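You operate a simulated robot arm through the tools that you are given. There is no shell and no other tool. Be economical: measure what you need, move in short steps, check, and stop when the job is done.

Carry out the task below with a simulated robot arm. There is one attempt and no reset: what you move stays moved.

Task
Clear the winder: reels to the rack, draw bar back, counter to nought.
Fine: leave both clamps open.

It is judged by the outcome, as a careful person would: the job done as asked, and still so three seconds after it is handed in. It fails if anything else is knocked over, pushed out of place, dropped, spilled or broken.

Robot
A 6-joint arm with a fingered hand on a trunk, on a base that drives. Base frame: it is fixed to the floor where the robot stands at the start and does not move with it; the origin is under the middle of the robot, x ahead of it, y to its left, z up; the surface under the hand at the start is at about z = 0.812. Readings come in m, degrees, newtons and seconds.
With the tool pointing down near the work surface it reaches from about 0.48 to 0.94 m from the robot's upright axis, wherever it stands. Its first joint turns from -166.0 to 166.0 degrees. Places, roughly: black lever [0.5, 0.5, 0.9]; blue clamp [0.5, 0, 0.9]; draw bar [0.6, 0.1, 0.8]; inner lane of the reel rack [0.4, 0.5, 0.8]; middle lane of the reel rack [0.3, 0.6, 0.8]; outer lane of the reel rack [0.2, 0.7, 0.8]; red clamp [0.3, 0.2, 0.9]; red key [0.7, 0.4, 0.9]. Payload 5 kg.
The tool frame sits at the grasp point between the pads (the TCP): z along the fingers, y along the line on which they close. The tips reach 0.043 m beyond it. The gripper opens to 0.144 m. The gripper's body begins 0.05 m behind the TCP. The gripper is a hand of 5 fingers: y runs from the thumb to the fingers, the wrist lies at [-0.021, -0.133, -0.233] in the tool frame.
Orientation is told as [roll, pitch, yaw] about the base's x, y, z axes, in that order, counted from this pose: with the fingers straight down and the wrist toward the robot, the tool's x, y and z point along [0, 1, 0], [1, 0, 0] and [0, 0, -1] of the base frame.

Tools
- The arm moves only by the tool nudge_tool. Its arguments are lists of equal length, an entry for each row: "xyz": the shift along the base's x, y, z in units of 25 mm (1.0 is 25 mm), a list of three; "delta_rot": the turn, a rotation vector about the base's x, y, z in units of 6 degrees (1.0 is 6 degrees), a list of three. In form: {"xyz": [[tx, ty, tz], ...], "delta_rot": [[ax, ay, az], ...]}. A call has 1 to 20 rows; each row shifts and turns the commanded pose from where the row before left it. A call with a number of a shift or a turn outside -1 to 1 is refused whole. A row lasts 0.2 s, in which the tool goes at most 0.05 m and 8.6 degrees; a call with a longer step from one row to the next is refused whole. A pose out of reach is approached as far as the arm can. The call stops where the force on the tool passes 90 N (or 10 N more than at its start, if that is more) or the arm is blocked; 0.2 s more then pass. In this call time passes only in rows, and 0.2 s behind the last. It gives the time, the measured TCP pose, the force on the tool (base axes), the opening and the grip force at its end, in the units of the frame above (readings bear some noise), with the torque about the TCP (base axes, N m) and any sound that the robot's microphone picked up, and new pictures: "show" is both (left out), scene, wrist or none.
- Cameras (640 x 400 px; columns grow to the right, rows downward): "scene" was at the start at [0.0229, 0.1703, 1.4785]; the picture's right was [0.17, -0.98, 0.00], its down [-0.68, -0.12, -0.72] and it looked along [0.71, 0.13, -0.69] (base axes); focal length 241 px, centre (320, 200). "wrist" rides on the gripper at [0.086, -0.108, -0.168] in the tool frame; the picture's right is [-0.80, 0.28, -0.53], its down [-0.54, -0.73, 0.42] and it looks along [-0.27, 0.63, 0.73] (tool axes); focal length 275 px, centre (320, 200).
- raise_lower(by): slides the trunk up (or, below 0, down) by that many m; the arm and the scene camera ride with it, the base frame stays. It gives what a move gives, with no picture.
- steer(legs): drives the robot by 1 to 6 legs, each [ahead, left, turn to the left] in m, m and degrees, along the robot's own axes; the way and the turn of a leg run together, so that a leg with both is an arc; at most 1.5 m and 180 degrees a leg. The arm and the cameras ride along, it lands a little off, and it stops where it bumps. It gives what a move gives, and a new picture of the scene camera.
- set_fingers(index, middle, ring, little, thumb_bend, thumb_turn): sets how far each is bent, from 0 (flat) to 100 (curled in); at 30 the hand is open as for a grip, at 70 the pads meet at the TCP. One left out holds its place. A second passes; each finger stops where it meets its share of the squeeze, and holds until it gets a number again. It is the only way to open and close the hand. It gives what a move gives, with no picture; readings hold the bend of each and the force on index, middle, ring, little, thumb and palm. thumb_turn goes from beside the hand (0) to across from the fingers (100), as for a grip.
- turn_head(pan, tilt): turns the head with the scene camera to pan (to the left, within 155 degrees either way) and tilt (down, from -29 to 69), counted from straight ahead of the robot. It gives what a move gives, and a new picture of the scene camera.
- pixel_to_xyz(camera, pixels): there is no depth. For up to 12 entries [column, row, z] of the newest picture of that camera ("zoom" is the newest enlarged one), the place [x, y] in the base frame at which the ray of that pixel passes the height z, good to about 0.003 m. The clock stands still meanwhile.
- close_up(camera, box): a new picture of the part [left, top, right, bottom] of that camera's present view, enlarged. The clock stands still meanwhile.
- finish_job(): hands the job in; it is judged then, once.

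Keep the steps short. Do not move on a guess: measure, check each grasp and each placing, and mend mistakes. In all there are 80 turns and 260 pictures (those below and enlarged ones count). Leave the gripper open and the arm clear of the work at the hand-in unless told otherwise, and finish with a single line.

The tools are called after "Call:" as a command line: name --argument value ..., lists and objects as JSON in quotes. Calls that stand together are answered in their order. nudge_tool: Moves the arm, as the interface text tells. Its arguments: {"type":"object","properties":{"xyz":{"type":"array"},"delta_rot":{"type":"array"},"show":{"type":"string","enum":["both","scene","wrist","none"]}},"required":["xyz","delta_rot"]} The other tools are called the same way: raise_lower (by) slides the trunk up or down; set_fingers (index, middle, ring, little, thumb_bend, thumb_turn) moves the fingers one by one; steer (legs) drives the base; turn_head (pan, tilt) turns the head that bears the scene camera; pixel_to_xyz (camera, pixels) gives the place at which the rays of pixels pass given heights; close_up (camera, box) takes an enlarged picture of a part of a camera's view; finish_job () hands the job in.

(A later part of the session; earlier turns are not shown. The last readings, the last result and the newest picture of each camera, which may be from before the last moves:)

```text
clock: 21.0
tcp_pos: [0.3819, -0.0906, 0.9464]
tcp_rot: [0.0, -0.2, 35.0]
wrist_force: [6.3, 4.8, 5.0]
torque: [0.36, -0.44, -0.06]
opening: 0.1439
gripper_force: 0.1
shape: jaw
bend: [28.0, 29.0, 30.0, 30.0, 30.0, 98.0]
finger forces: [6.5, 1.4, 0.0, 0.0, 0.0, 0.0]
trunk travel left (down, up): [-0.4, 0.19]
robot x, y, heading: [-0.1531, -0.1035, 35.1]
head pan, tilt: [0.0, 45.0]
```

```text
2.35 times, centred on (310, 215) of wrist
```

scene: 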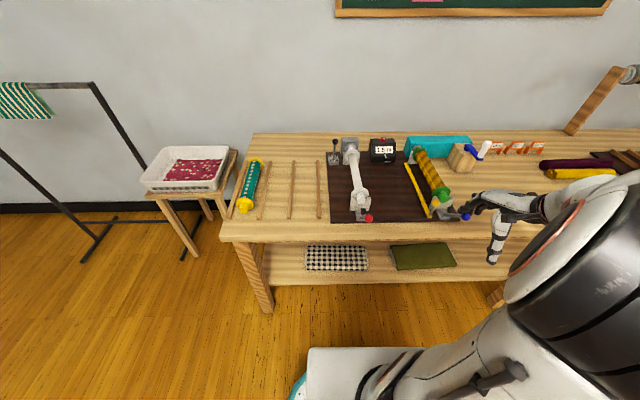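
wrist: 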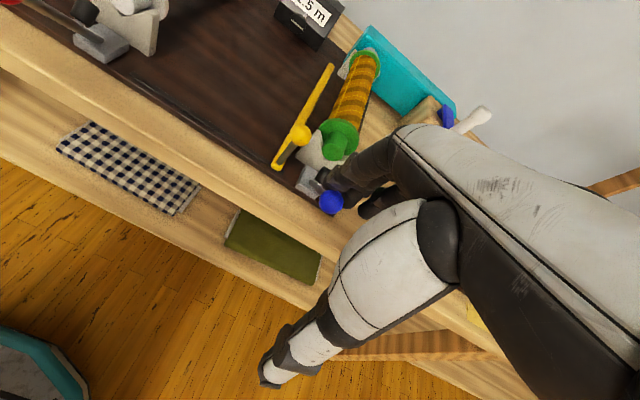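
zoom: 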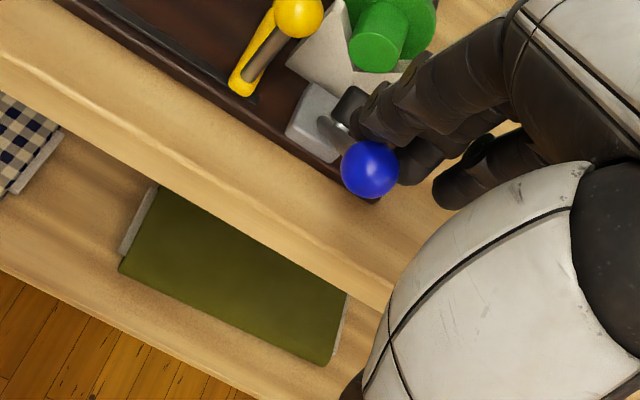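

Both clamps have reached their stops. I'll ease off forward and lift, then measure the white reel.

Call:
nudge_tool --xyz '[[0.6, 0.42, 0.2], [0.1, 0.07, 1], [0, 0, 1], [0, 0, 1], [0, 0, 1], [0, 0, 1], [0, 0, 1], [0, 0, 1]]' --delta_rot '[[0, 0, 0], [0, 0, 0], [0, 0, 0], [0, 0, 0], [0, 0, 0], [0, 0, 0], [0, 0, 0], [0, 0, 0]]'

Call:
close_up --camera "scene" --box '[320, 130, 400, 180]'

Call:
close_up --camera "scene" --box '[320, 170, 400, 220]'

Call:
close_up --camera "scene" --box '[395, 130, 475, 227]'

```text
clock: 22.8
tcp_pos: [0.3987, -0.079, 1.1251]
tcp_rot: [0.1, 0.1, 35.0]
wrist_force: [0.4, -0.1, 0.2]
torque: [-0.01, -0.01, -0.02]
opening: 0.1438
gripper_force: 0.0
shape: jaw
bend: [30.0, 30.0, 30.0, 30.0, 30.0, 98.0]
finger forces: [0.1, 0.0, 0.0, 0.0, 0.1, 0.1]
trunk travel left (down, up): [-0.4, 0.19]
robot x, y, heading: [-0.1488, -0.1058, 34.9]
head pan, tilt: [0.0, 45.0]
```

scene: 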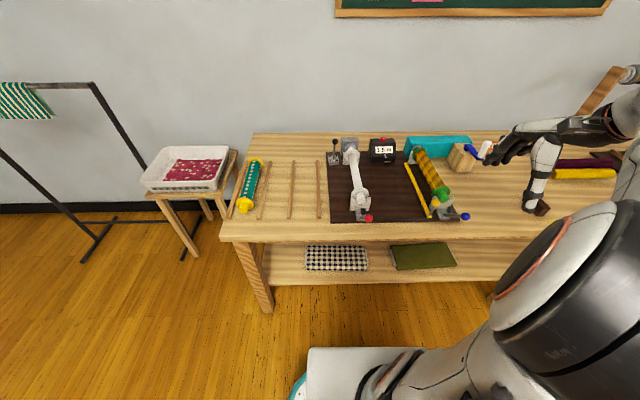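
wrist: 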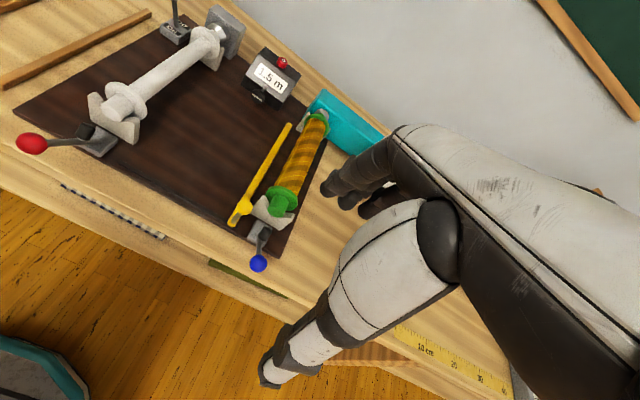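

```text
8.00 times, centred on (360, 155) of scene
```

zoom: 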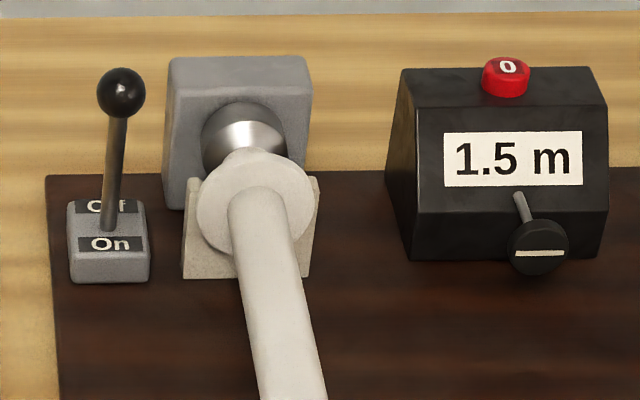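

```text
8.00 times, centred on (360, 195) of scene
```

zoom: 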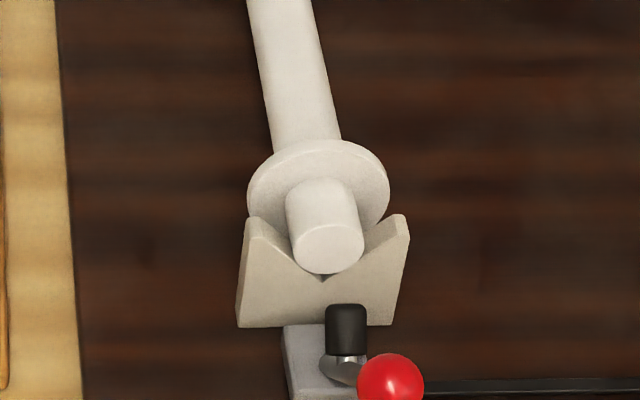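

```text
4.12 times, centred on (435, 178) of scene
```

zoom: 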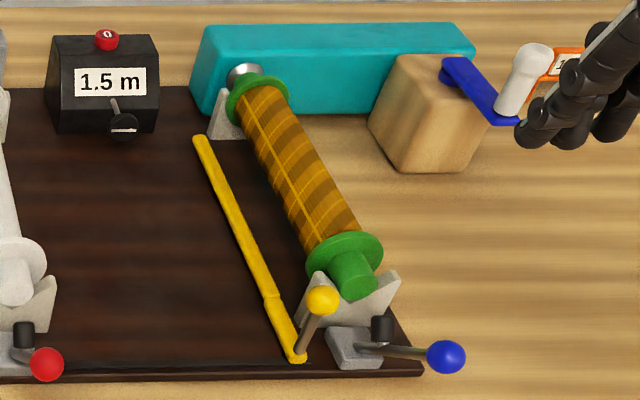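

Both pins are withdrawn. I'll enlarge the white reel and its chuck in the wrist view, then measure the reel ends.

Call:
pixel_to_xyz --camera "scene" --pixels '[[361.2, 201, 0.85], [361.2, 201, 0.87], [359.7, 193.5, 0.87], [351.9, 155.6, 0.87], [350.5, 150, 0.87], [352, 166, 0.87]]'

Call:
close_up --camera "wrist" --box '[80, 0, 260, 160]'

Call:
close_up --camera "wrist" --box '[180, 0, 260, 60]'

```text
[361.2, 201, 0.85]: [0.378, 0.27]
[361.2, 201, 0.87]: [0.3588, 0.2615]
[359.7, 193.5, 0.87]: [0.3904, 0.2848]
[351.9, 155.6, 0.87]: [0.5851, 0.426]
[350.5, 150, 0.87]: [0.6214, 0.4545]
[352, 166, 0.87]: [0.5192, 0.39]
```

```text
2.50 times, centred on (170, 80) of wrist
```

zoom: 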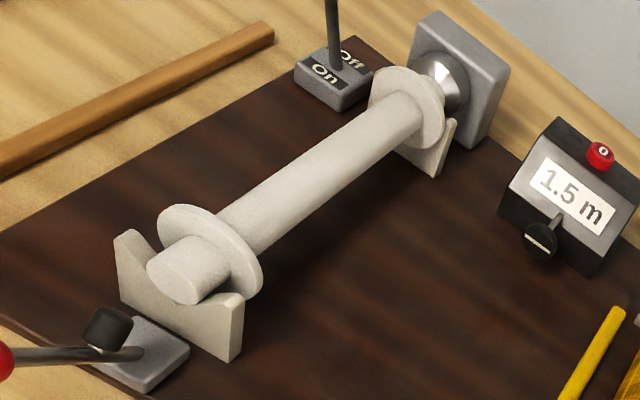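

```text
6.67 times, centred on (220, 30) of wrist
```

zoom: 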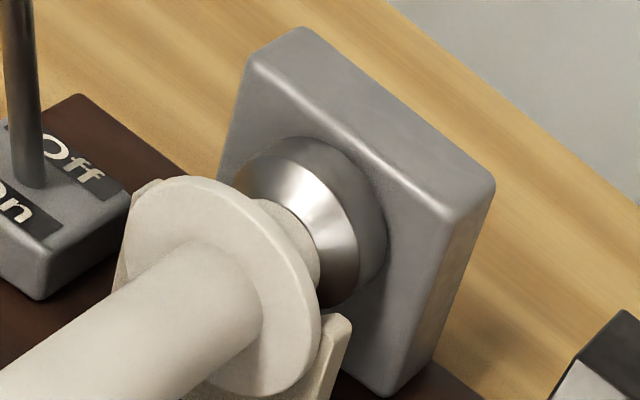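

Call:
pixel_to_xyz --camera "wrist" --pixels '[[110.8, 110.8, 0.85], [110.8, 110.8, 0.87], [127.2, 100, 0.87], [204, 42.8, 0.87], [166, 72, 0.87], [166, 72, 0.86], [160, 65, 0.87], [172, 79, 0.87]]'

```text
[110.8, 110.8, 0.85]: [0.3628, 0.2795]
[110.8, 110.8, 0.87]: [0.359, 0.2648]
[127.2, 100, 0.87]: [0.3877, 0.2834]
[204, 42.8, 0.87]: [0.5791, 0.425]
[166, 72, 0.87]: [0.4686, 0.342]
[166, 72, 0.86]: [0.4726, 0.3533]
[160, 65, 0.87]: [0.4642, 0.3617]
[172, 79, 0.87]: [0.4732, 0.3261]
```

Both cameras put the white reel's axis at z≈0.87, with the barrel middle at (0.4855, 0.355) and diameter about 0.036. Its flanges are about 0.073. At the back it only presses against a cone, so a short forward pull should free it. I'll carry the hand above the reel, turning 90° so it closes across the barrel.

Call:
nudge_tool --xyz '[[0.165, 0.994, 0], [0.165, 0.994, 0], [0.165, 0.994, 0], [0.165, 0.994, 0], [0.165, 0.994, 0], [0.165, 0.994, 0], [0.165, 0.994, 0], [0.165, 0.994, 0], [0.165, 0.994, 0], [0.165, 0.994, 0], [0.165, 0.994, 0], [0.165, 0.994, 0], [0.165, 0.994, 0], [0.165, 0.994, 0], [0.165, 0.994, 0], [0.165, 0.994, 0], [0.165, 0.994, 0]]' --delta_rot '[[0, 0, 0.882], [0, 0, 0.882], [0, 0, 0.882], [0, 0, 0.882], [0, 0, 0.882], [0, 0, 0.882], [0, 0, 0.882], [0, 0, 0.882], [0, 0, 0.882], [0, 0, 0.882], [0, 0, 0.882], [0, 0, 0.882], [0, 0, 0.882], [0, 0, 0.882], [0, 0, 0.882], [0, 0, 0.882], [0, 0, 0.882]]'

```text
clock: 26.4
tcp_pos: [0.4254, 0.3294, 1.1113]
tcp_rot: [0.1, 0.0, 122.3]
wrist_force: [-0.7, -0.1, 0.7]
torque: [0.05, -0.02, 0.02]
opening: 0.1441
gripper_force: 0.1
shape: jaw
bend: [30.0, 30.0, 30.0, 30.0, 30.0, 98.0]
finger forces: [0.0, 0.1, 0.1, 0.0, 0.0, 0.0]
out of reach, approached as far as the arm can: row 15, 16, 17
trunk travel left (down, up): [-0.4, 0.19]
robot x, y, heading: [-0.1459, -0.1037, 34.9]
head pan, tilt: [0.0, 45.0]
```

scene: 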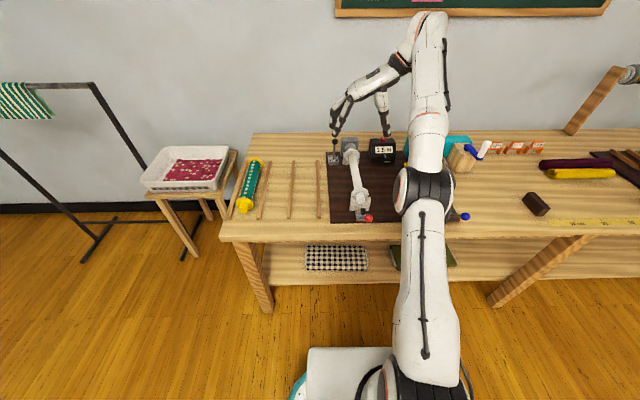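
wrist: 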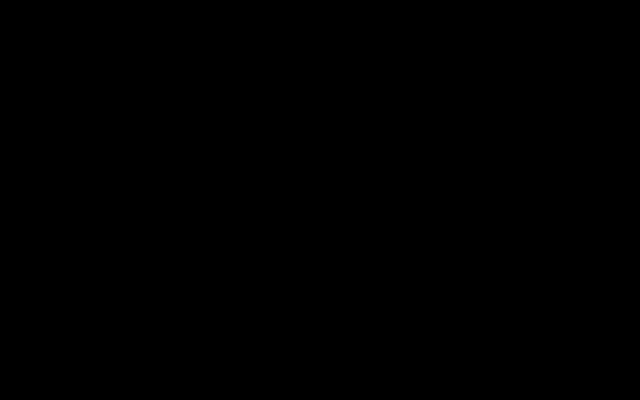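

The arm is nearly stretched out at this height. I'll drive forward 0.10 m for the reel work; the hand at z=1.11 clears everything.

Call:
steer --legs '[[0.1, 0, 0]]'

```text
clock: 27.5
tcp_pos: [0.5084, 0.3869, 1.1113]
tcp_rot: [0.0, -0.1, 122.4]
wrist_force: [0.2, -0.4, 0.6]
torque: [0.01, 0.05, -0.04]
opening: 0.1441
gripper_force: 0.1
shape: jaw
bend: [30.0, 30.0, 30.0, 30.0, 30.0, 98.0]
finger forces: [0.0, 0.1, 0.1, 0.0, 0.1, 0.0]
trunk travel left (down, up): [-0.4, 0.19]
robot x, y, heading: [-0.0665, -0.0434, 35.0]
head pan, tilt: [0.0, 45.0]
```

scene: 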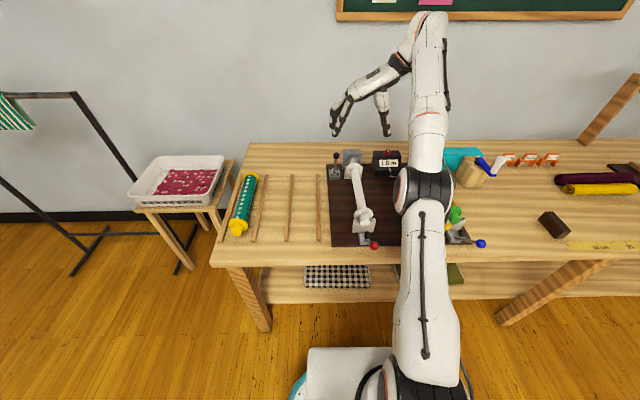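

Now to just above the reel: target (0.469, 0.3435), z≈1.02, yaw 125.

Call:
nudge_tool --xyz '[[-0.39, -0.435, -0.9], [-0.39, -0.435, -0.9], [-0.39, -0.435, -0.9], [-0.39, -0.435, -0.9]]' --delta_rot '[[0, 0, 0.12], [0, 0, 0.12], [0, 0, 0.12], [0, 0, 0.12]]'

Call:
close_up --camera "scene" --box '[310, 130, 480, 240]'

```text
clock: 28.5
tcp_pos: [0.5091, 0.3834, 1.0998]
tcp_rot: [0.2, 0.0, 124.1]
wrist_force: [0.7, -0.9, -0.4]
torque: [0.0, -0.02, 0.0]
opening: 0.144
gripper_force: 0.1
shape: jaw
bend: [30.0, 30.0, 30.0, 30.0, 30.0, 98.0]
finger forces: [0.1, 0.1, 0.0, 0.0, 0.0, 0.0]
out of reach, approached as far as the arm can: row 1, 2, 3, 4
trunk travel left (down, up): [-0.4, 0.19]
robot x, y, heading: [-0.0639, -0.0461, 34.9]
head pan, tilt: [0.0, 45.0]
```

scene: 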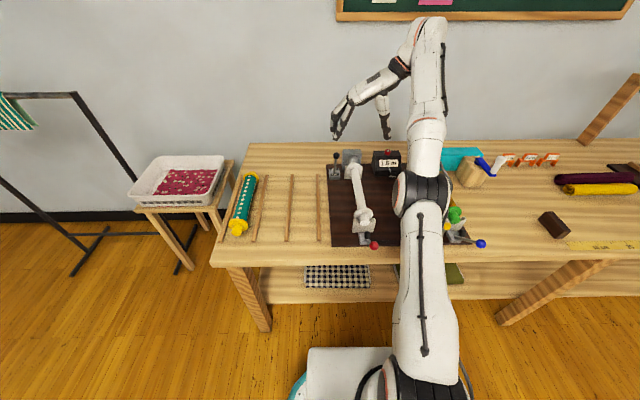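
wrist: 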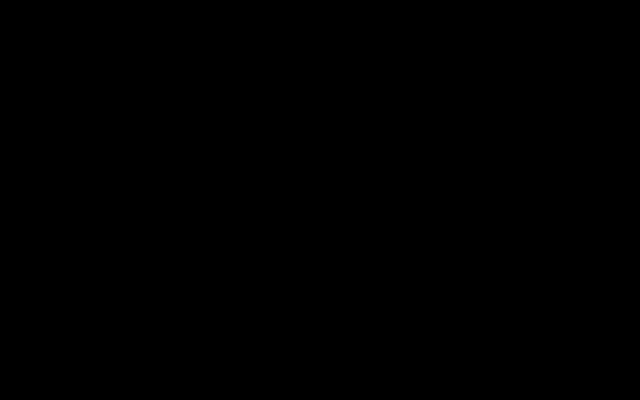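

```text
3.64 times, centred on (395, 185) of scene
```

zoom: 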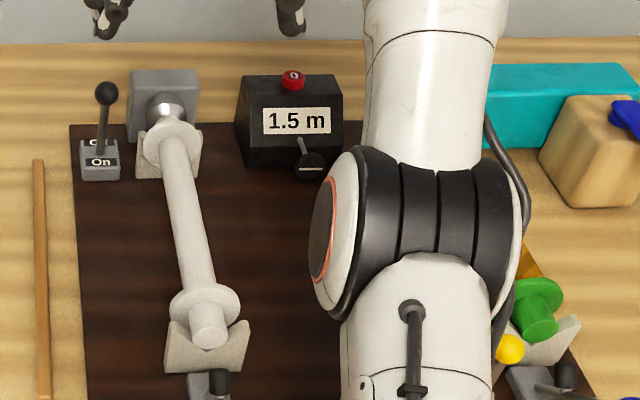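

Turning the hand +90° folds the wrist onto the forearm, which is why the camera is black. I'll turn the other way to −90°, in two calls.

Call:
nudge_tool --xyz '[[-0.1, -0.1, 0], [-0.1, -0.1, 0], [-0.1, -0.1, 0], [-0.1, -0.1, 0], [-0.1, -0.1, 0], [0, 0, 0], [0, 0, 0], [0, 0, 0], [0, 0, 0], [0, 0, 0], [0, 0, 0], [0, 0, 0], [0, 0, 0], [0, 0, 0], [0, 0, 0], [0, 0, 0], [0, 0, 0], [0, 0, 0], [0, 0, 0], [0, 0, 0]]' --delta_rot '[[0, 0, -1], [0, 0, -1], [0, 0, -1], [0, 0, -1], [0, 0, -1], [0, 0, -1], [0, 0, -1], [0, 0, -1], [0, 0, -1], [0, 0, -1], [0, 0, -1], [0, 0, -1], [0, 0, -1], [0, 0, -1], [0, 0, -1], [0, 0, -1], [0, 0, -1], [0, 0, -1], [0, 0, -1], [0, 0, -1]]' --show "none"

Call:
nudge_tool --xyz '[[0, 0, 0], [0, 0, 0], [0, 0, 0], [0, 0, 0], [0, 0, 0], [0, 0, 0], [0, 0, 0], [0, 0, 0], [0, 0, 0], [0, 0, 0]]' --delta_rot '[[0, 0, -1], [0, 0, -1], [0, 0, -1], [0, 0, -1], [0, 0, -1], [0, 0, -1], [0, 0, -1], [0, 0, -1], [0, 0, -1], [0, 0, -1]]'

```text
clock: 32.7
tcp_pos: [0.6163, 0.4318, 1.1775]
tcp_rot: [0.4, 0.0, 11.3]
wrist_force: [-0.1, 0.4, -1.1]
torque: [0.05, -0.04, 0.01]
opening: 0.1438
gripper_force: 0.2
shape: jaw
bend: [30.0, 30.0, 30.0, 30.0, 30.0, 98.0]
finger forces: [0.0, 0.1, 0.0, 0.0, 0.0, 0.0]
out of reach, approached as far as the arm can: row 1, 2, 3, 4, 5, 6, 7, 8, 9, 10, 11, 12, 13, 14, 15, 16
trunk travel left (down, up): [-0.4, 0.19]
robot x, y, heading: [-0.0694, -0.0438, 34.9]
head pan, tilt: [0.0, 45.0]
```

```text
clock: 34.9
tcp_pos: [0.5343, 0.4253, 1.1045]
tcp_rot: [0.5, 0.0, -48.7]
wrist_force: [-0.6, 0.8, -0.6]
torque: [0.0, 0.0, 0.01]
opening: 0.1441
gripper_force: 0.0
shape: jaw
bend: [30.0, 30.0, 30.0, 30.0, 30.0, 98.0]
finger forces: [0.0, 0.0, 0.1, 0.0, 0.1, 0.0]
out of reach, approached as far as the arm can: row 1, 2, 3, 4, 5, 6, 7, 8, 9, 10
trunk travel left (down, up): [-0.4, 0.19]
robot x, y, heading: [-0.069, -0.0426, 34.8]
head pan, tilt: [0.0, 45.0]
```

scene: 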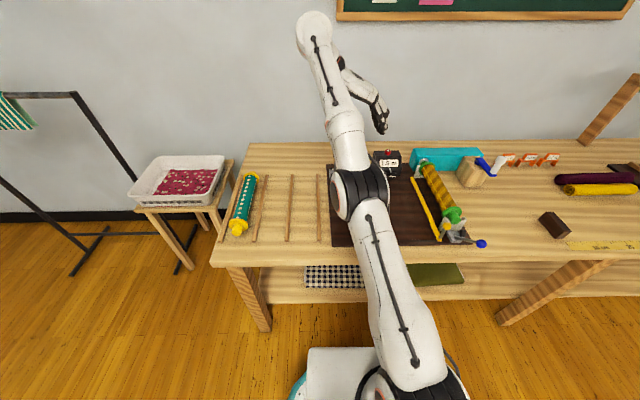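
wrist: 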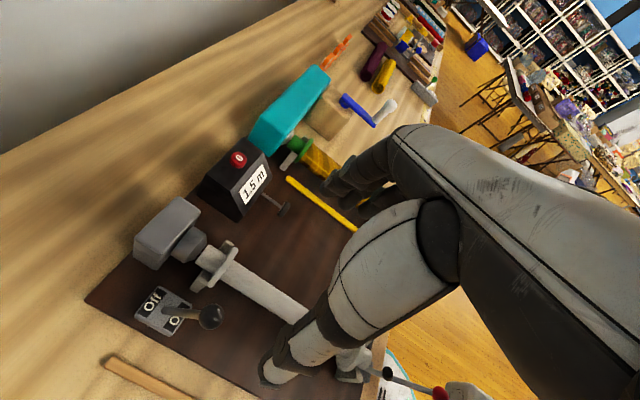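

Commands were drifting outward along the arm's stretch limit. I'll bring the hand back toward the robot at this yaw and see whether it bends freely again.

Call:
nudge_tool --xyz '[[-0.8, -0.56, 0], [-0.8, -0.56, 0], [-0.8, -0.56, 0], [-0.8, -0.56, 0]]' --delta_rot '[[0, 0, 0], [0, 0, 0], [0, 0, 0], [0, 0, 0]]' --show "scene"

```text
clock: 35.9
tcp_pos: [0.4544, 0.3702, 1.1064]
tcp_rot: [0.5, 0.1, -48.6]
wrist_force: [-0.7, -0.4, 0.9]
torque: [0.01, 0.01, 0.01]
opening: 0.1437
gripper_force: 0.1
shape: jaw
bend: [30.0, 30.0, 30.0, 30.0, 30.0, 98.0]
finger forces: [0.0, 0.0, 0.1, 0.0, 0.0, 0.0]
trunk travel left (down, up): [-0.4, 0.19]
robot x, y, heading: [-0.0652, -0.0451, 35.0]
head pan, tilt: [0.0, 45.0]
```

scene: 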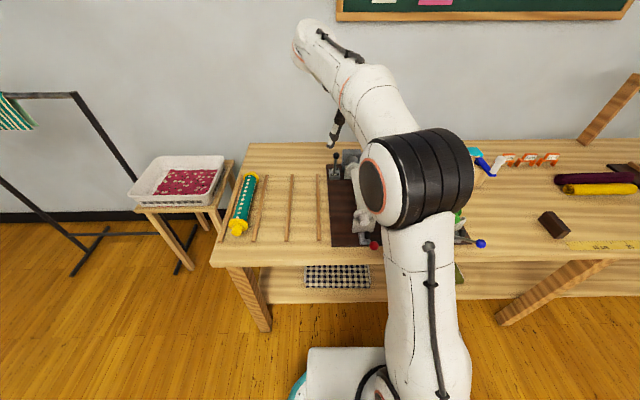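

It moves freely again. I'll go above the reel's middle: (0.502, 0.3665), z≈1.0, yaw −55.

Call:
nudge_tool --xyz '[[0.38, -0.03, -0.85], [0.38, -0.03, -0.85], [0.38, -0.03, -0.85], [0.38, -0.03, -0.85], [0.38, -0.03, -0.85]]' --delta_rot '[[0, 0, -0.21], [0, 0, -0.21], [0, 0, -0.21], [0, 0, -0.21], [0, 0, -0.21]]'

Call:
close_up --camera "wrist" --box '[180, 130, 440, 400]'

```text
clock: 37.1
tcp_pos: [0.5017, 0.3654, 0.9986]
tcp_rot: [0.4, 0.0, -55.0]
wrist_force: [0.6, 0.0, 0.0]
torque: [0.05, 0.01, -0.02]
opening: 0.1439
gripper_force: 0.1
shape: jaw
bend: [30.0, 30.0, 30.0, 30.0, 30.0, 98.0]
finger forces: [0.1, 0.0, 0.1, 0.1, 0.1, 0.1]
trunk travel left (down, up): [-0.4, 0.19]
robot x, y, heading: [-0.0652, -0.0441, 35.3]
head pan, tilt: [0.0, 45.0]
```

scene: 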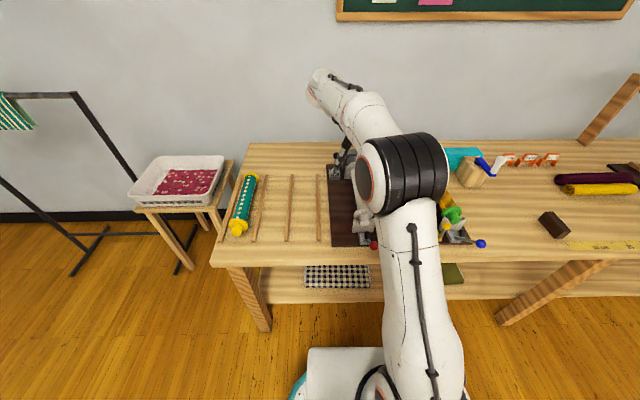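
wrist: 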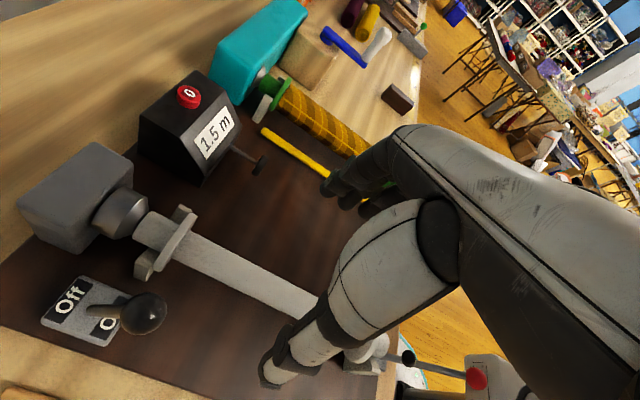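

```text
1.48 times, centred on (310, 265) of wrist
```

zoom: 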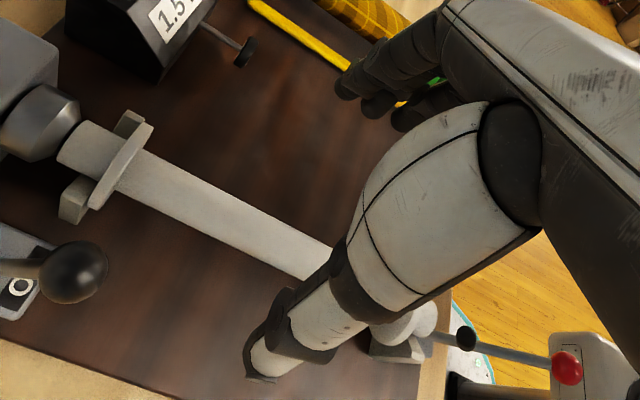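

The thumb is on the left and the fingers on the right of the barrel. I'll shift 15 mm toward me to keep clear of the black lever and lower to z≈0.882, stopping on contact.

Call:
nudge_tool --xyz '[[-0.25, -0.17, -0.5], [-0.25, -0.17, -0.8], [0, 0, -0.9], [0, 0, -0.8], [0, 0, -0.8], [0, 0, -0.8]]' --delta_rot '[[-0.03, 0, 0], [-0.03, 0, 0], [0, 0, 0], [0, 0, 0], [0, 0, 0], [0, 0, 0]]'

Call:
close_up --camera "scene" --box '[310, 130, 400, 250]'

```text
clock: 38.5
tcp_pos: [0.4905, 0.3579, 0.8847]
tcp_rot: [0.1, -0.3, -55.0]
wrist_force: [-0.2, 0.4, -0.2]
torque: [0.0, -0.04, -0.01]
opening: 0.1439
gripper_force: 0.0
shape: jaw
bend: [30.0, 30.0, 30.0, 30.0, 30.0, 98.0]
finger forces: [0.1, 0.1, 0.0, 0.1, 0.0, 0.0]
trunk travel left (down, up): [-0.4, 0.19]
robot x, y, heading: [-0.0628, -0.0437, 35.1]
head pan, tilt: [0.0, 45.0]
```

scene: 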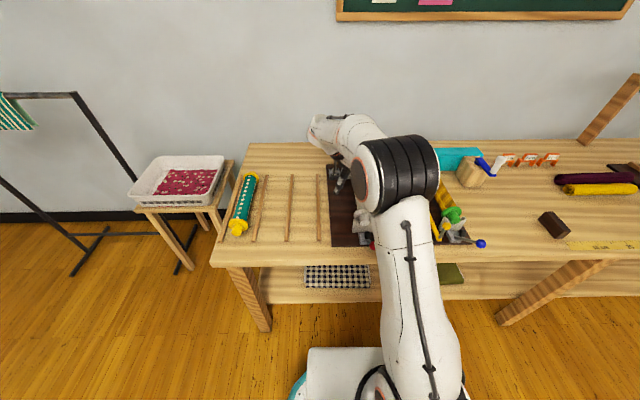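
wrist: 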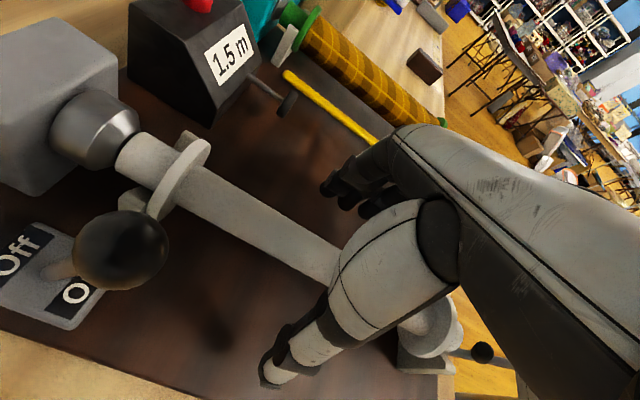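

```text
3.33 times, centred on (355, 190) of scene
```

zoom: 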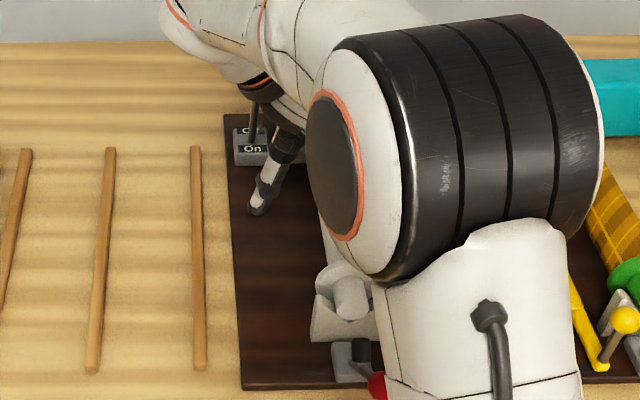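

The barrel lies between the thumb and fingers with no contact yet. I'll close gently so that each finger stops at its share.

Call:
set_fingers --index 62 --middle 62 --ring 62 --little 62 --thumb_bend 62

Call:
close_up --camera "wrist" --box '[200, 100, 480, 380]'

```text
clock: 39.5
tcp_pos: [0.4902, 0.3564, 0.8849]
tcp_rot: [0.1, -0.2, -55.1]
wrist_force: [0.1, 0.3, -0.1]
torque: [0.01, 0.0, -0.02]
opening: 0.0361
gripper_force: 0.0
shape: fingers
bend: [62.0, 62.0, 62.0, 62.0, 62.0, 98.0]
finger forces: [0.0, 0.0, 0.0, 0.1, 0.0, 0.1]
trunk travel left (down, up): [-0.4, 0.19]
robot x, y, heading: [-0.063, -0.0482, 34.9]
head pan, tilt: [0.0, 45.0]
```

```text
1.43 times, centred on (340, 240) of wrist
```

zoom: 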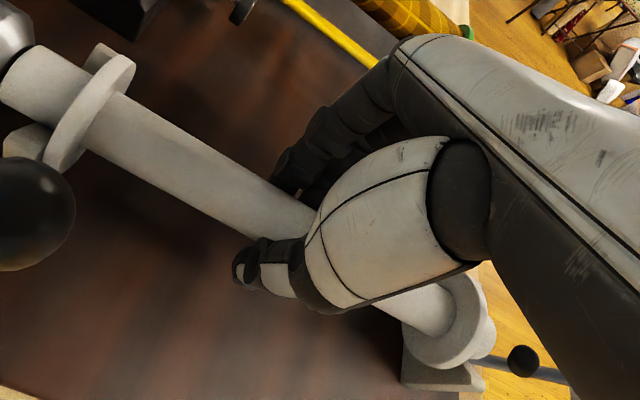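

The opening is 0.036 with no contact yet; I'll close further.

Call:
set_fingers --index 75 --middle 75 --ring 75 --little 75 --thumb_bend 75

```text
clock: 40.5
tcp_pos: [0.4904, 0.3536, 0.8851]
tcp_rot: [0.3, -0.3, -55.1]
wrist_force: [0.9, -27.7, 9.8]
torque: [-0.79, 0.75, 1.88]
opening: 0.0236
gripper_force: 42.3
shape: fingers
bend: [74.0, 73.0, 73.0, 74.0, 64.0, 97.0]
finger forces: [11.1, 10.8, 13.0, 22.6, 26.7, 0.1]
trunk travel left (down, up): [-0.4, 0.19]
robot x, y, heading: [-0.0653, -0.0443, 35.3]
head pan, tilt: [0.0, 45.0]
```

It's gripped at 42 N, but the hand sits slightly off-centre, with a −23 N side load. I'll relieve that by easing 2 mm right, pull 8 mm toward me off the cone, and lift a little.

Call:
nudge_tool --xyz '[[0.02, -0.1, 0.05], [-0.12, -0.1, 0.1], [-0.12, -0.08, 0.15], [-0.05, -0.03, 0.4], [0, 0, 0.5]]' --delta_rot '[[0, 0, 0], [0, 0, 0], [0, 0, 0], [0, 0, 0], [0, 0, 0]]'

Call:
close_up --camera "wrist" --box '[0, 0, 480, 400]'

```text
clock: 41.7
tcp_pos: [0.4822, 0.3488, 0.9142]
tcp_rot: [0.1, -0.2, -54.9]
wrist_force: [-0.3, 0.5, -2.0]
torque: [-0.04, 0.0, 0.0]
opening: 0.0204
gripper_force: 24.5
shape: fingers
bend: [74.0, 74.0, 74.0, 75.0, 66.0, 94.0]
finger forces: [12.7, 7.0, 3.9, 0.1, 24.9, 0.0]
trunk travel left (down, up): [-0.4, 0.19]
robot x, y, heading: [-0.0661, -0.0422, 35.0]
head pan, tilt: [0.0, 45.0]
```

scene: 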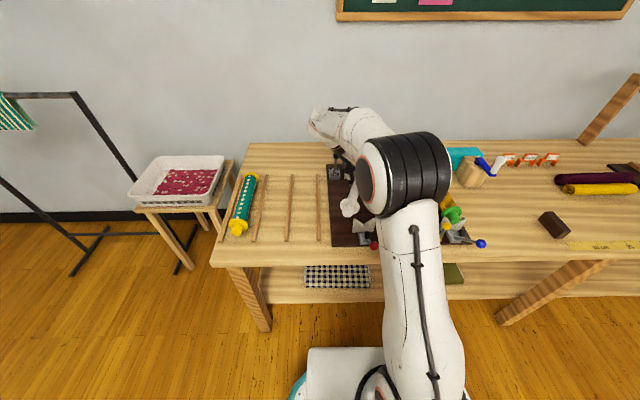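
wrist: 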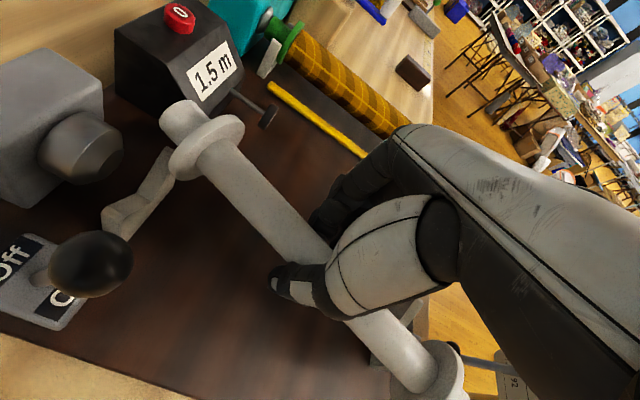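

```text
1.00 times, centred on (240, 200) of wrist (not enlarged: the box is as wide or as high as the picture)
```

zoom: 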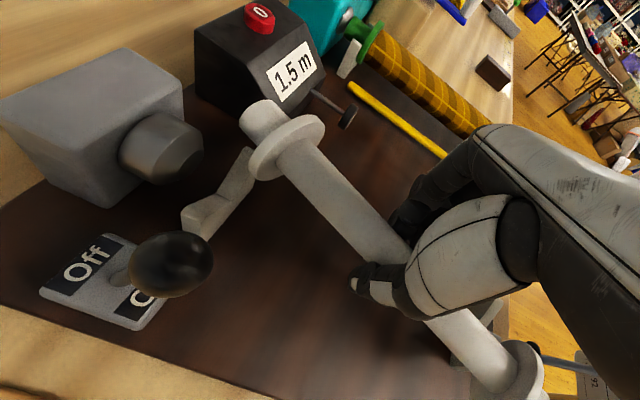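

The reel is out of its seats and held at about 25 N, though it has swung roughly 20° in the hand, which I'll correct when placing it. I'll lift it to about 1.03 and slide the whole base 0.31 m left to bring it over the middle lane.

Call:
nudge_tool --xyz '[[0, 0, 0.9], [0, 0, 0.9], [0, 0, 0.9], [0, 0, 0.9], [0, 0, 0.9]]' --delta_rot '[[0, 0, 0], [0, 0, 0], [0, 0, 0], [0, 0, 0], [0, 0, 0]]' --show "wrist"

Call:
steer --legs '[[0, 0.31, 0]]'

Call:
nudge_tool --xyz '[[0, 0, 0]]' --delta_rot '[[0, 0, 0]]'

```text
clock: 42.9
tcp_pos: [0.483, 0.3487, 1.0279]
tcp_rot: [0.1, -0.2, -54.9]
wrist_force: [-0.4, -0.6, -1.3]
torque: [-0.04, 0.0, -0.01]
opening: 0.0207
gripper_force: 24.2
shape: fingers
bend: [74.0, 74.0, 74.0, 75.0, 66.0, 94.0]
finger forces: [12.7, 7.0, 3.8, 0.1, 24.6, 0.0]
trunk travel left (down, up): [-0.4, 0.19]
robot x, y, heading: [-0.0648, -0.0466, 35.0]
head pan, tilt: [0.0, 45.0]
```

wrist: 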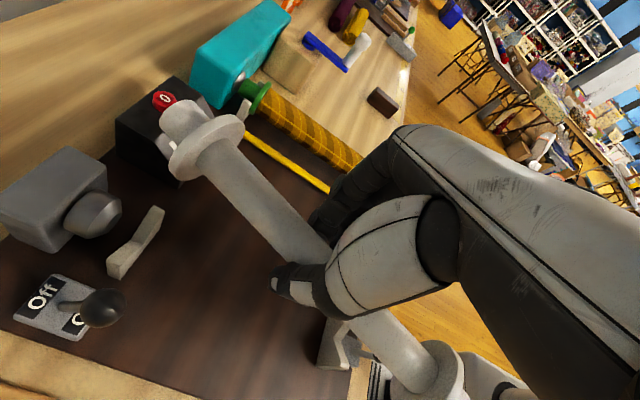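

```text
clock: 45.0
tcp_pos: [0.3078, 0.6015, 1.0275]
tcp_rot: [0.1, -0.3, -55.2]
wrist_force: [-1.0, 0.3, -1.4]
torque: [0.01, -0.03, 0.05]
opening: 0.0207
gripper_force: 24.1
shape: fingers
bend: [74.0, 74.0, 74.0, 75.0, 66.0, 94.0]
finger forces: [12.8, 7.0, 3.8, 0.0, 24.6, 0.0]
trunk travel left (down, up): [-0.4, 0.19]
robot x, y, heading: [-0.2399, 0.2106, 34.8]
head pan, tilt: [0.0, 45.0]
```

scene: 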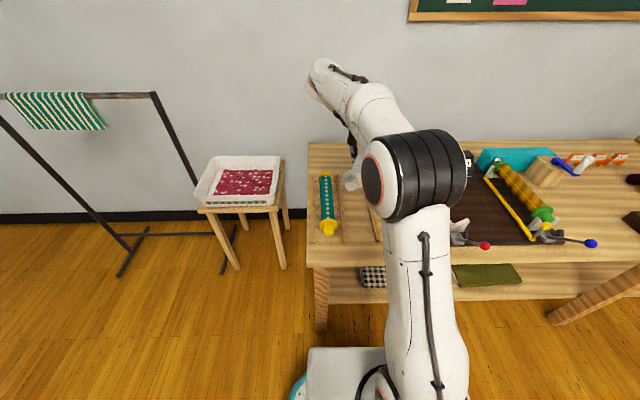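

```text
clock: 45.4
tcp_pos: [0.3079, 0.5996, 1.0278]
tcp_rot: [0.1, -0.2, -55.1]
wrist_force: [0.5, 0.1, -0.5]
torque: [0.0, 0.01, 0.0]
opening: 0.0205
gripper_force: 24.5
shape: fingers
bend: [74.0, 74.0, 74.0, 75.0, 66.0, 94.0]
finger forces: [12.7, 6.9, 3.9, 0.0, 24.5, 0.0]
trunk travel left (down, up): [-0.4, 0.19]
robot x, y, heading: [-0.2438, 0.2069, 35.0]
head pan, tilt: [0.0, 45.0]
```

scene: 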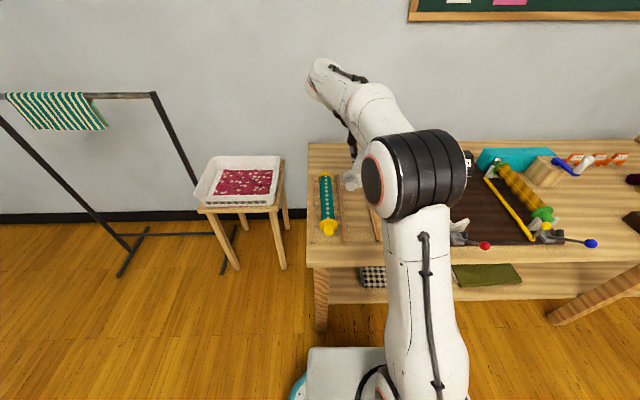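
wrist: 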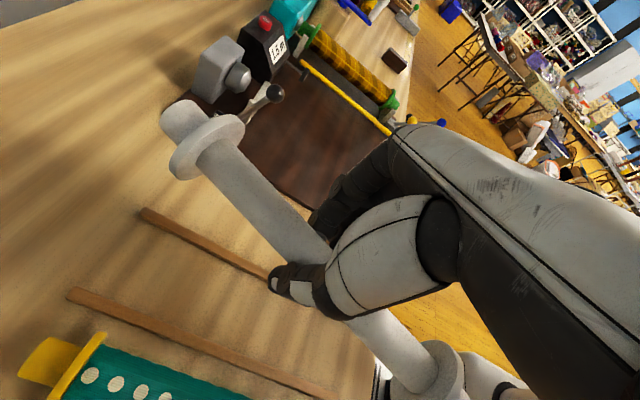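

I'll measure the held reel's direction from its flanges in the wrist view, at (205,145) and (445,375), assuming z≈1.013.

Call:
pixel_to_xyz --camera "wrist" --pixels '[[206, 146, 1.013], [206, 146, 1.03], [445, 374, 1.013], [445, 374, 0.995], [262, 208, 1.013], [207, 255, 0.82], [180, 330, 0.82], [155, 210, 0.82], [77, 292, 0.82], [265, 275, 0.82]]'

Call:
close_up --camera "scene" --box '[310, 120, 430, 250]'

```text
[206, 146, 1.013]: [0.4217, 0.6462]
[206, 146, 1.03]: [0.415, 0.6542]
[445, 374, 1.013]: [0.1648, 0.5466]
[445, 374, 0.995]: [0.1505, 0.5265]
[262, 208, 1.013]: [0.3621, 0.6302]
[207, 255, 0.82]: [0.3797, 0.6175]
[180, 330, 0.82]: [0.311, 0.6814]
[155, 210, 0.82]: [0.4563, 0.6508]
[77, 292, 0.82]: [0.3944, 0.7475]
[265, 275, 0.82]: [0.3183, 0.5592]
```

```text
3.08 times, centred on (370, 185) of scene
```

zoom: 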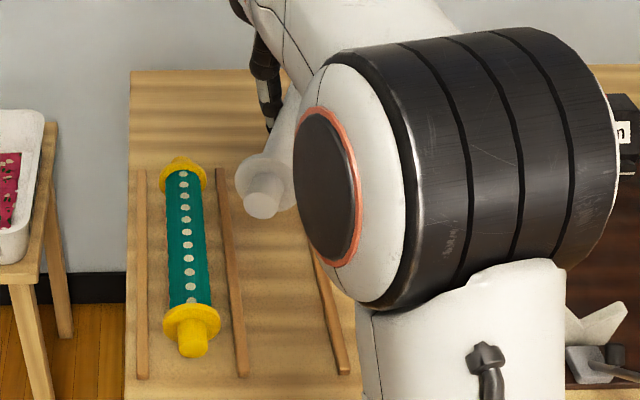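

Call:
pixel_to_xyz --camera "scene" --pixels '[[352.5, 178, 1.0], [352.5, 178, 1.02], [352.5, 178, 1.04], [352.5, 178, 1.06]]'

Call:
pixel_to_xyz --camera "wrist" --pixels '[[445, 374, 1.03], [445, 374, 1.05], [206, 146, 0.98], [206, 146, 1.0]]'

```text
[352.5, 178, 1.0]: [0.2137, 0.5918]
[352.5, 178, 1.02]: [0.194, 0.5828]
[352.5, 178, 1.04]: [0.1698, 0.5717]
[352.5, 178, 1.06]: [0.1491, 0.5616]
```

```text
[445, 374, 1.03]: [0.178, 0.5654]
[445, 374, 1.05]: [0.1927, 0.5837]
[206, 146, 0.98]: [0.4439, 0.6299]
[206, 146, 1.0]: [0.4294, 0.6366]
```

The reel is about level (z≈1.03) and points at about 20° where the lane runs at 35°. I'll turn the hand +15.5°, shift about 1 cm and lower 7 cm, then re-measure against the slats.

Call:
nudge_tool --xyz '[[-0.05, -0.15, -0.7], [-0.05, -0.15, -0.7], [-0.05, -0.15, -0.7], [0, 0, -0.7]]' --delta_rot '[[0, 0, 0.86], [0, 0, 0.86], [0, 0, 0.86], [0, 0, 0]]'

Call:
close_up --camera "scene" --box '[310, 120, 430, 250]'

```text
clock: 46.4
tcp_pos: [0.3042, 0.5896, 0.9563]
tcp_rot: [0.2, -0.2, -39.5]
wrist_force: [0.1, -0.9, -1.5]
torque: [0.02, -0.02, -0.03]
opening: 0.0205
gripper_force: 23.8
shape: fingers
bend: [74.0, 74.0, 74.0, 75.0, 66.0, 94.0]
finger forces: [12.8, 6.9, 3.9, 0.1, 24.4, 0.0]
trunk travel left (down, up): [-0.4, 0.19]
robot x, y, heading: [-0.2418, 0.2063, 35.0]
head pan, tilt: [0.0, 45.0]
```

scene: 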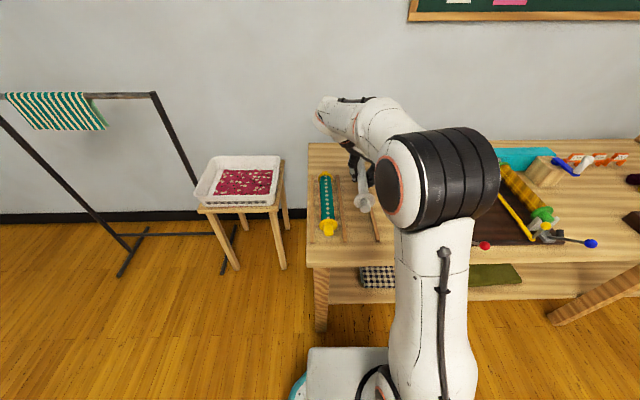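
wrist: 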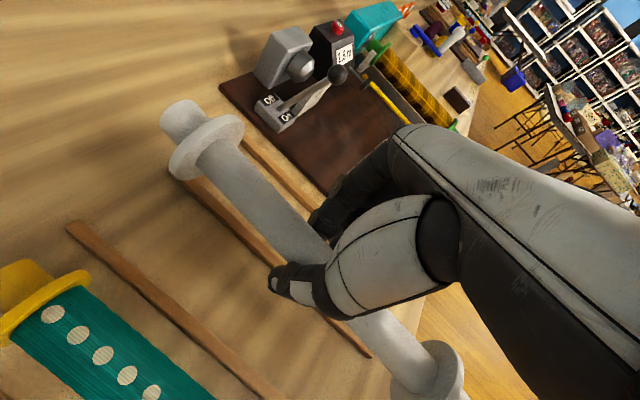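

```text
3.08 times, centred on (370, 185) of scene
```

zoom: 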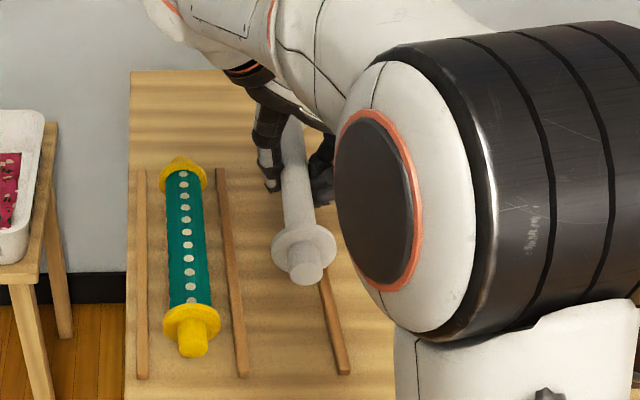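

Call:
pixel_to_xyz --camera "zoom" --pixels '[[303, 250, 0.93], [303, 250, 0.945], [303, 250, 0.96], [296, 190, 0.94], [296, 190, 0.955], [343, 372, 0.82], [240, 374, 0.82]]'

Call:
pixel_to_xyz --camera "wrist" --pixels '[[206, 146, 0.94], [206, 146, 0.955], [440, 372, 0.94], [440, 372, 0.955], [440, 372, 0.97], [70, 226, 0.82], [192, 182, 0.82], [368, 354, 0.82], [262, 208, 0.955], [275, 385, 0.82]]'

```text
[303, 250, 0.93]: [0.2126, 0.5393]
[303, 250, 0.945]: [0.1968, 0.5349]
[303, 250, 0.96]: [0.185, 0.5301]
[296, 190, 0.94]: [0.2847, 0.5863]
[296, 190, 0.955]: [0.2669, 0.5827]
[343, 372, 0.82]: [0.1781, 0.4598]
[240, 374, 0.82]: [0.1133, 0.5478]
```

```text
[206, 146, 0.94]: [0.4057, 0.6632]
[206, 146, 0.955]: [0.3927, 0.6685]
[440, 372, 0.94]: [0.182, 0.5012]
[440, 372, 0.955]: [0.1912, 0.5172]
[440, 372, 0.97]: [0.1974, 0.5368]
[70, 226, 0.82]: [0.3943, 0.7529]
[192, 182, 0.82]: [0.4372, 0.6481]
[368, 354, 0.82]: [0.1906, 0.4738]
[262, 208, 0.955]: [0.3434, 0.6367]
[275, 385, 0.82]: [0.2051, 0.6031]
```

The reel is now aligned (34.7°) and centred in the middle lane, with its middle at u=0.582, v=0.323. I'll lower to TCP z≈0.868, still just above touching, then check.

Call:
nudge_tool --xyz '[[0, 0, -0.88], [0, 0, -0.88], [0, 0, -0.88], [0, 0, -0.88]]' --delta_rot '[[0, 0, 0], [0, 0, 0], [0, 0, 0], [0, 0, 0]]'

Call:
close_up --camera "scene" --box '[310, 150, 390, 250]'

```text
clock: 47.4
tcp_pos: [0.3037, 0.5896, 0.8692]
tcp_rot: [0.2, -0.3, -39.6]
wrist_force: [0.0, 1.2, -2.2]
torque: [0.02, -0.04, -0.02]
opening: 0.0203
gripper_force: 23.5
shape: fingers
bend: [74.0, 74.0, 74.0, 75.0, 66.0, 94.0]
finger forces: [12.8, 6.8, 3.7, 0.0, 24.4, 0.0]
trunk travel left (down, up): [-0.4, 0.19]
robot x, y, heading: [-0.2448, 0.2074, 34.9]
head pan, tilt: [0.0, 45.0]
```

scene: 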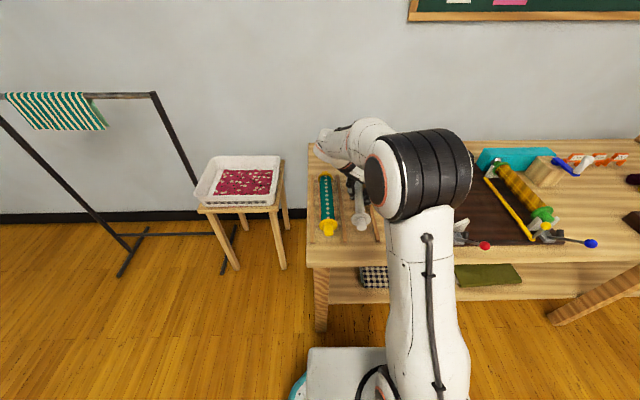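
wrist: 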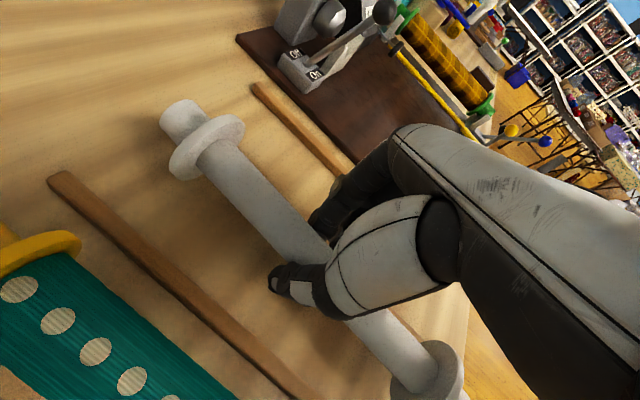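

```text
4.00 times, centred on (350, 200) of scene
```

zoom: 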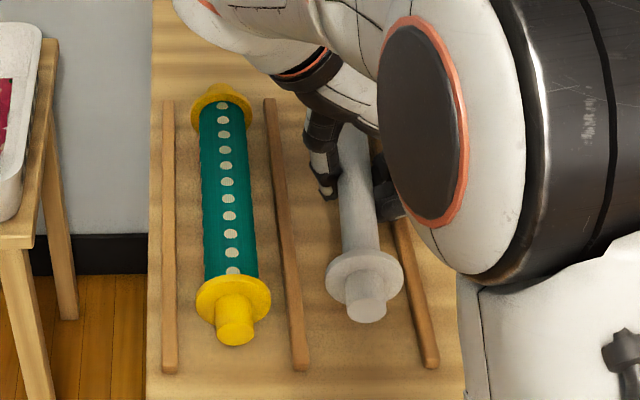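

It's close to the table. I'll lower in 4 mm steps and watch for touch.

Call:
nudge_tool --xyz '[[0, 0, -0.16], [0, 0, -0.16], [0, 0, -0.16], [0, 0, -0.16]]' --delta_rot '[[0, 0, 0], [0, 0, 0], [0, 0, 0], [0, 0, 0]]'

Call:
close_up --camera "scene" --box '[330, 180, 390, 240]'

```text
clock: 48.4
tcp_pos: [0.3043, 0.5877, 0.8527]
tcp_rot: [0.1, -0.3, -39.6]
wrist_force: [0.3, 0.1, -1.6]
torque: [0.01, 0.02, 0.0]
opening: 0.0208
gripper_force: 23.6
shape: fingers
bend: [74.0, 74.0, 74.0, 75.0, 66.0, 94.0]
finger forces: [12.9, 6.8, 3.8, 0.1, 24.4, 0.0]
trunk travel left (down, up): [-0.4, 0.19]
robot x, y, heading: [-0.24, 0.2079, 34.8]
head pan, tilt: [0.0, 45.0]
```

scene: 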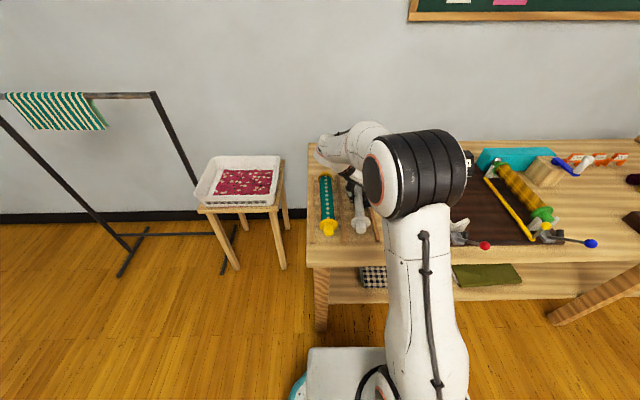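
wrist: 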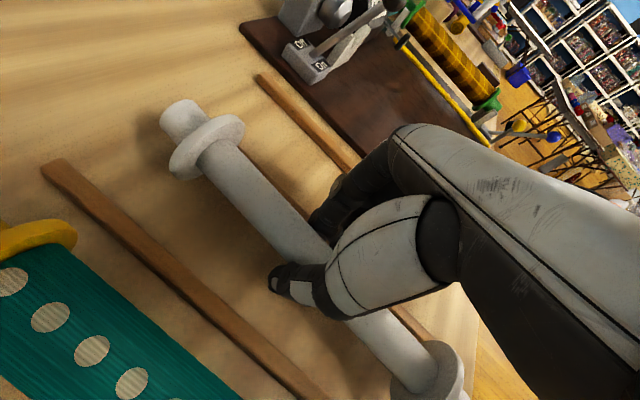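

```text
6.67 times, centred on (360, 210) of scene
```

zoom: 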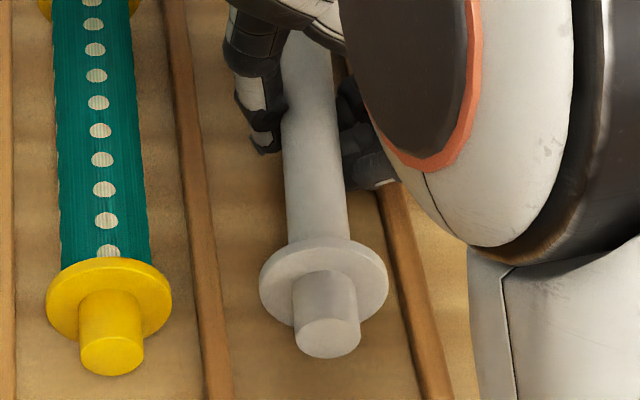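

No touch yet. Down in 2.5 mm steps.

Call:
nudge_tool --xyz '[[0, 0, -0.1], [0, 0, -0.1], [0, 0, -0.1]]' --delta_rot '[[0, 0, 0], [0, 0, 0], [0, 0, 0]]' --show "none"

Call:
close_up --camera "scene" --box '[330, 180, 390, 240]'

```text
clock: 49.2
tcp_pos: [0.3039, 0.589, 0.8466]
tcp_rot: [0.2, -0.2, -39.5]
wrist_force: [-0.4, -1.3, 0.7]
torque: [0.06, 0.01, 0.05]
opening: 0.0203
gripper_force: 24.9
shape: fingers
bend: [74.0, 74.0, 74.0, 75.0, 66.0, 94.0]
finger forces: [12.2, 7.0, 3.8, 0.0, 26.6, 0.1]
trunk travel left (down, up): [-0.4, 0.19]
robot x, y, heading: [-0.2415, 0.2064, 35.0]
head pan, tilt: [0.0, 45.0]
```

```text
6.67 times, centred on (360, 210) of scene
```

zoom: 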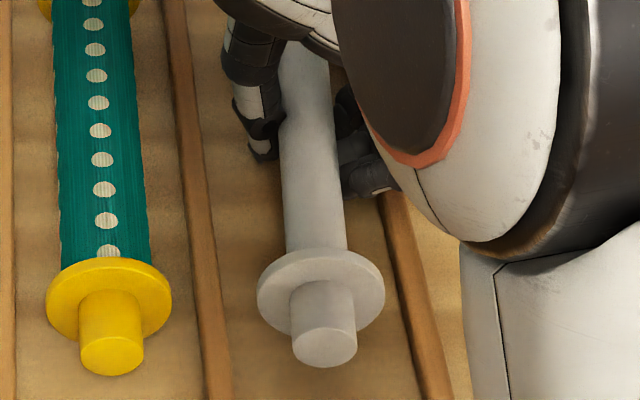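

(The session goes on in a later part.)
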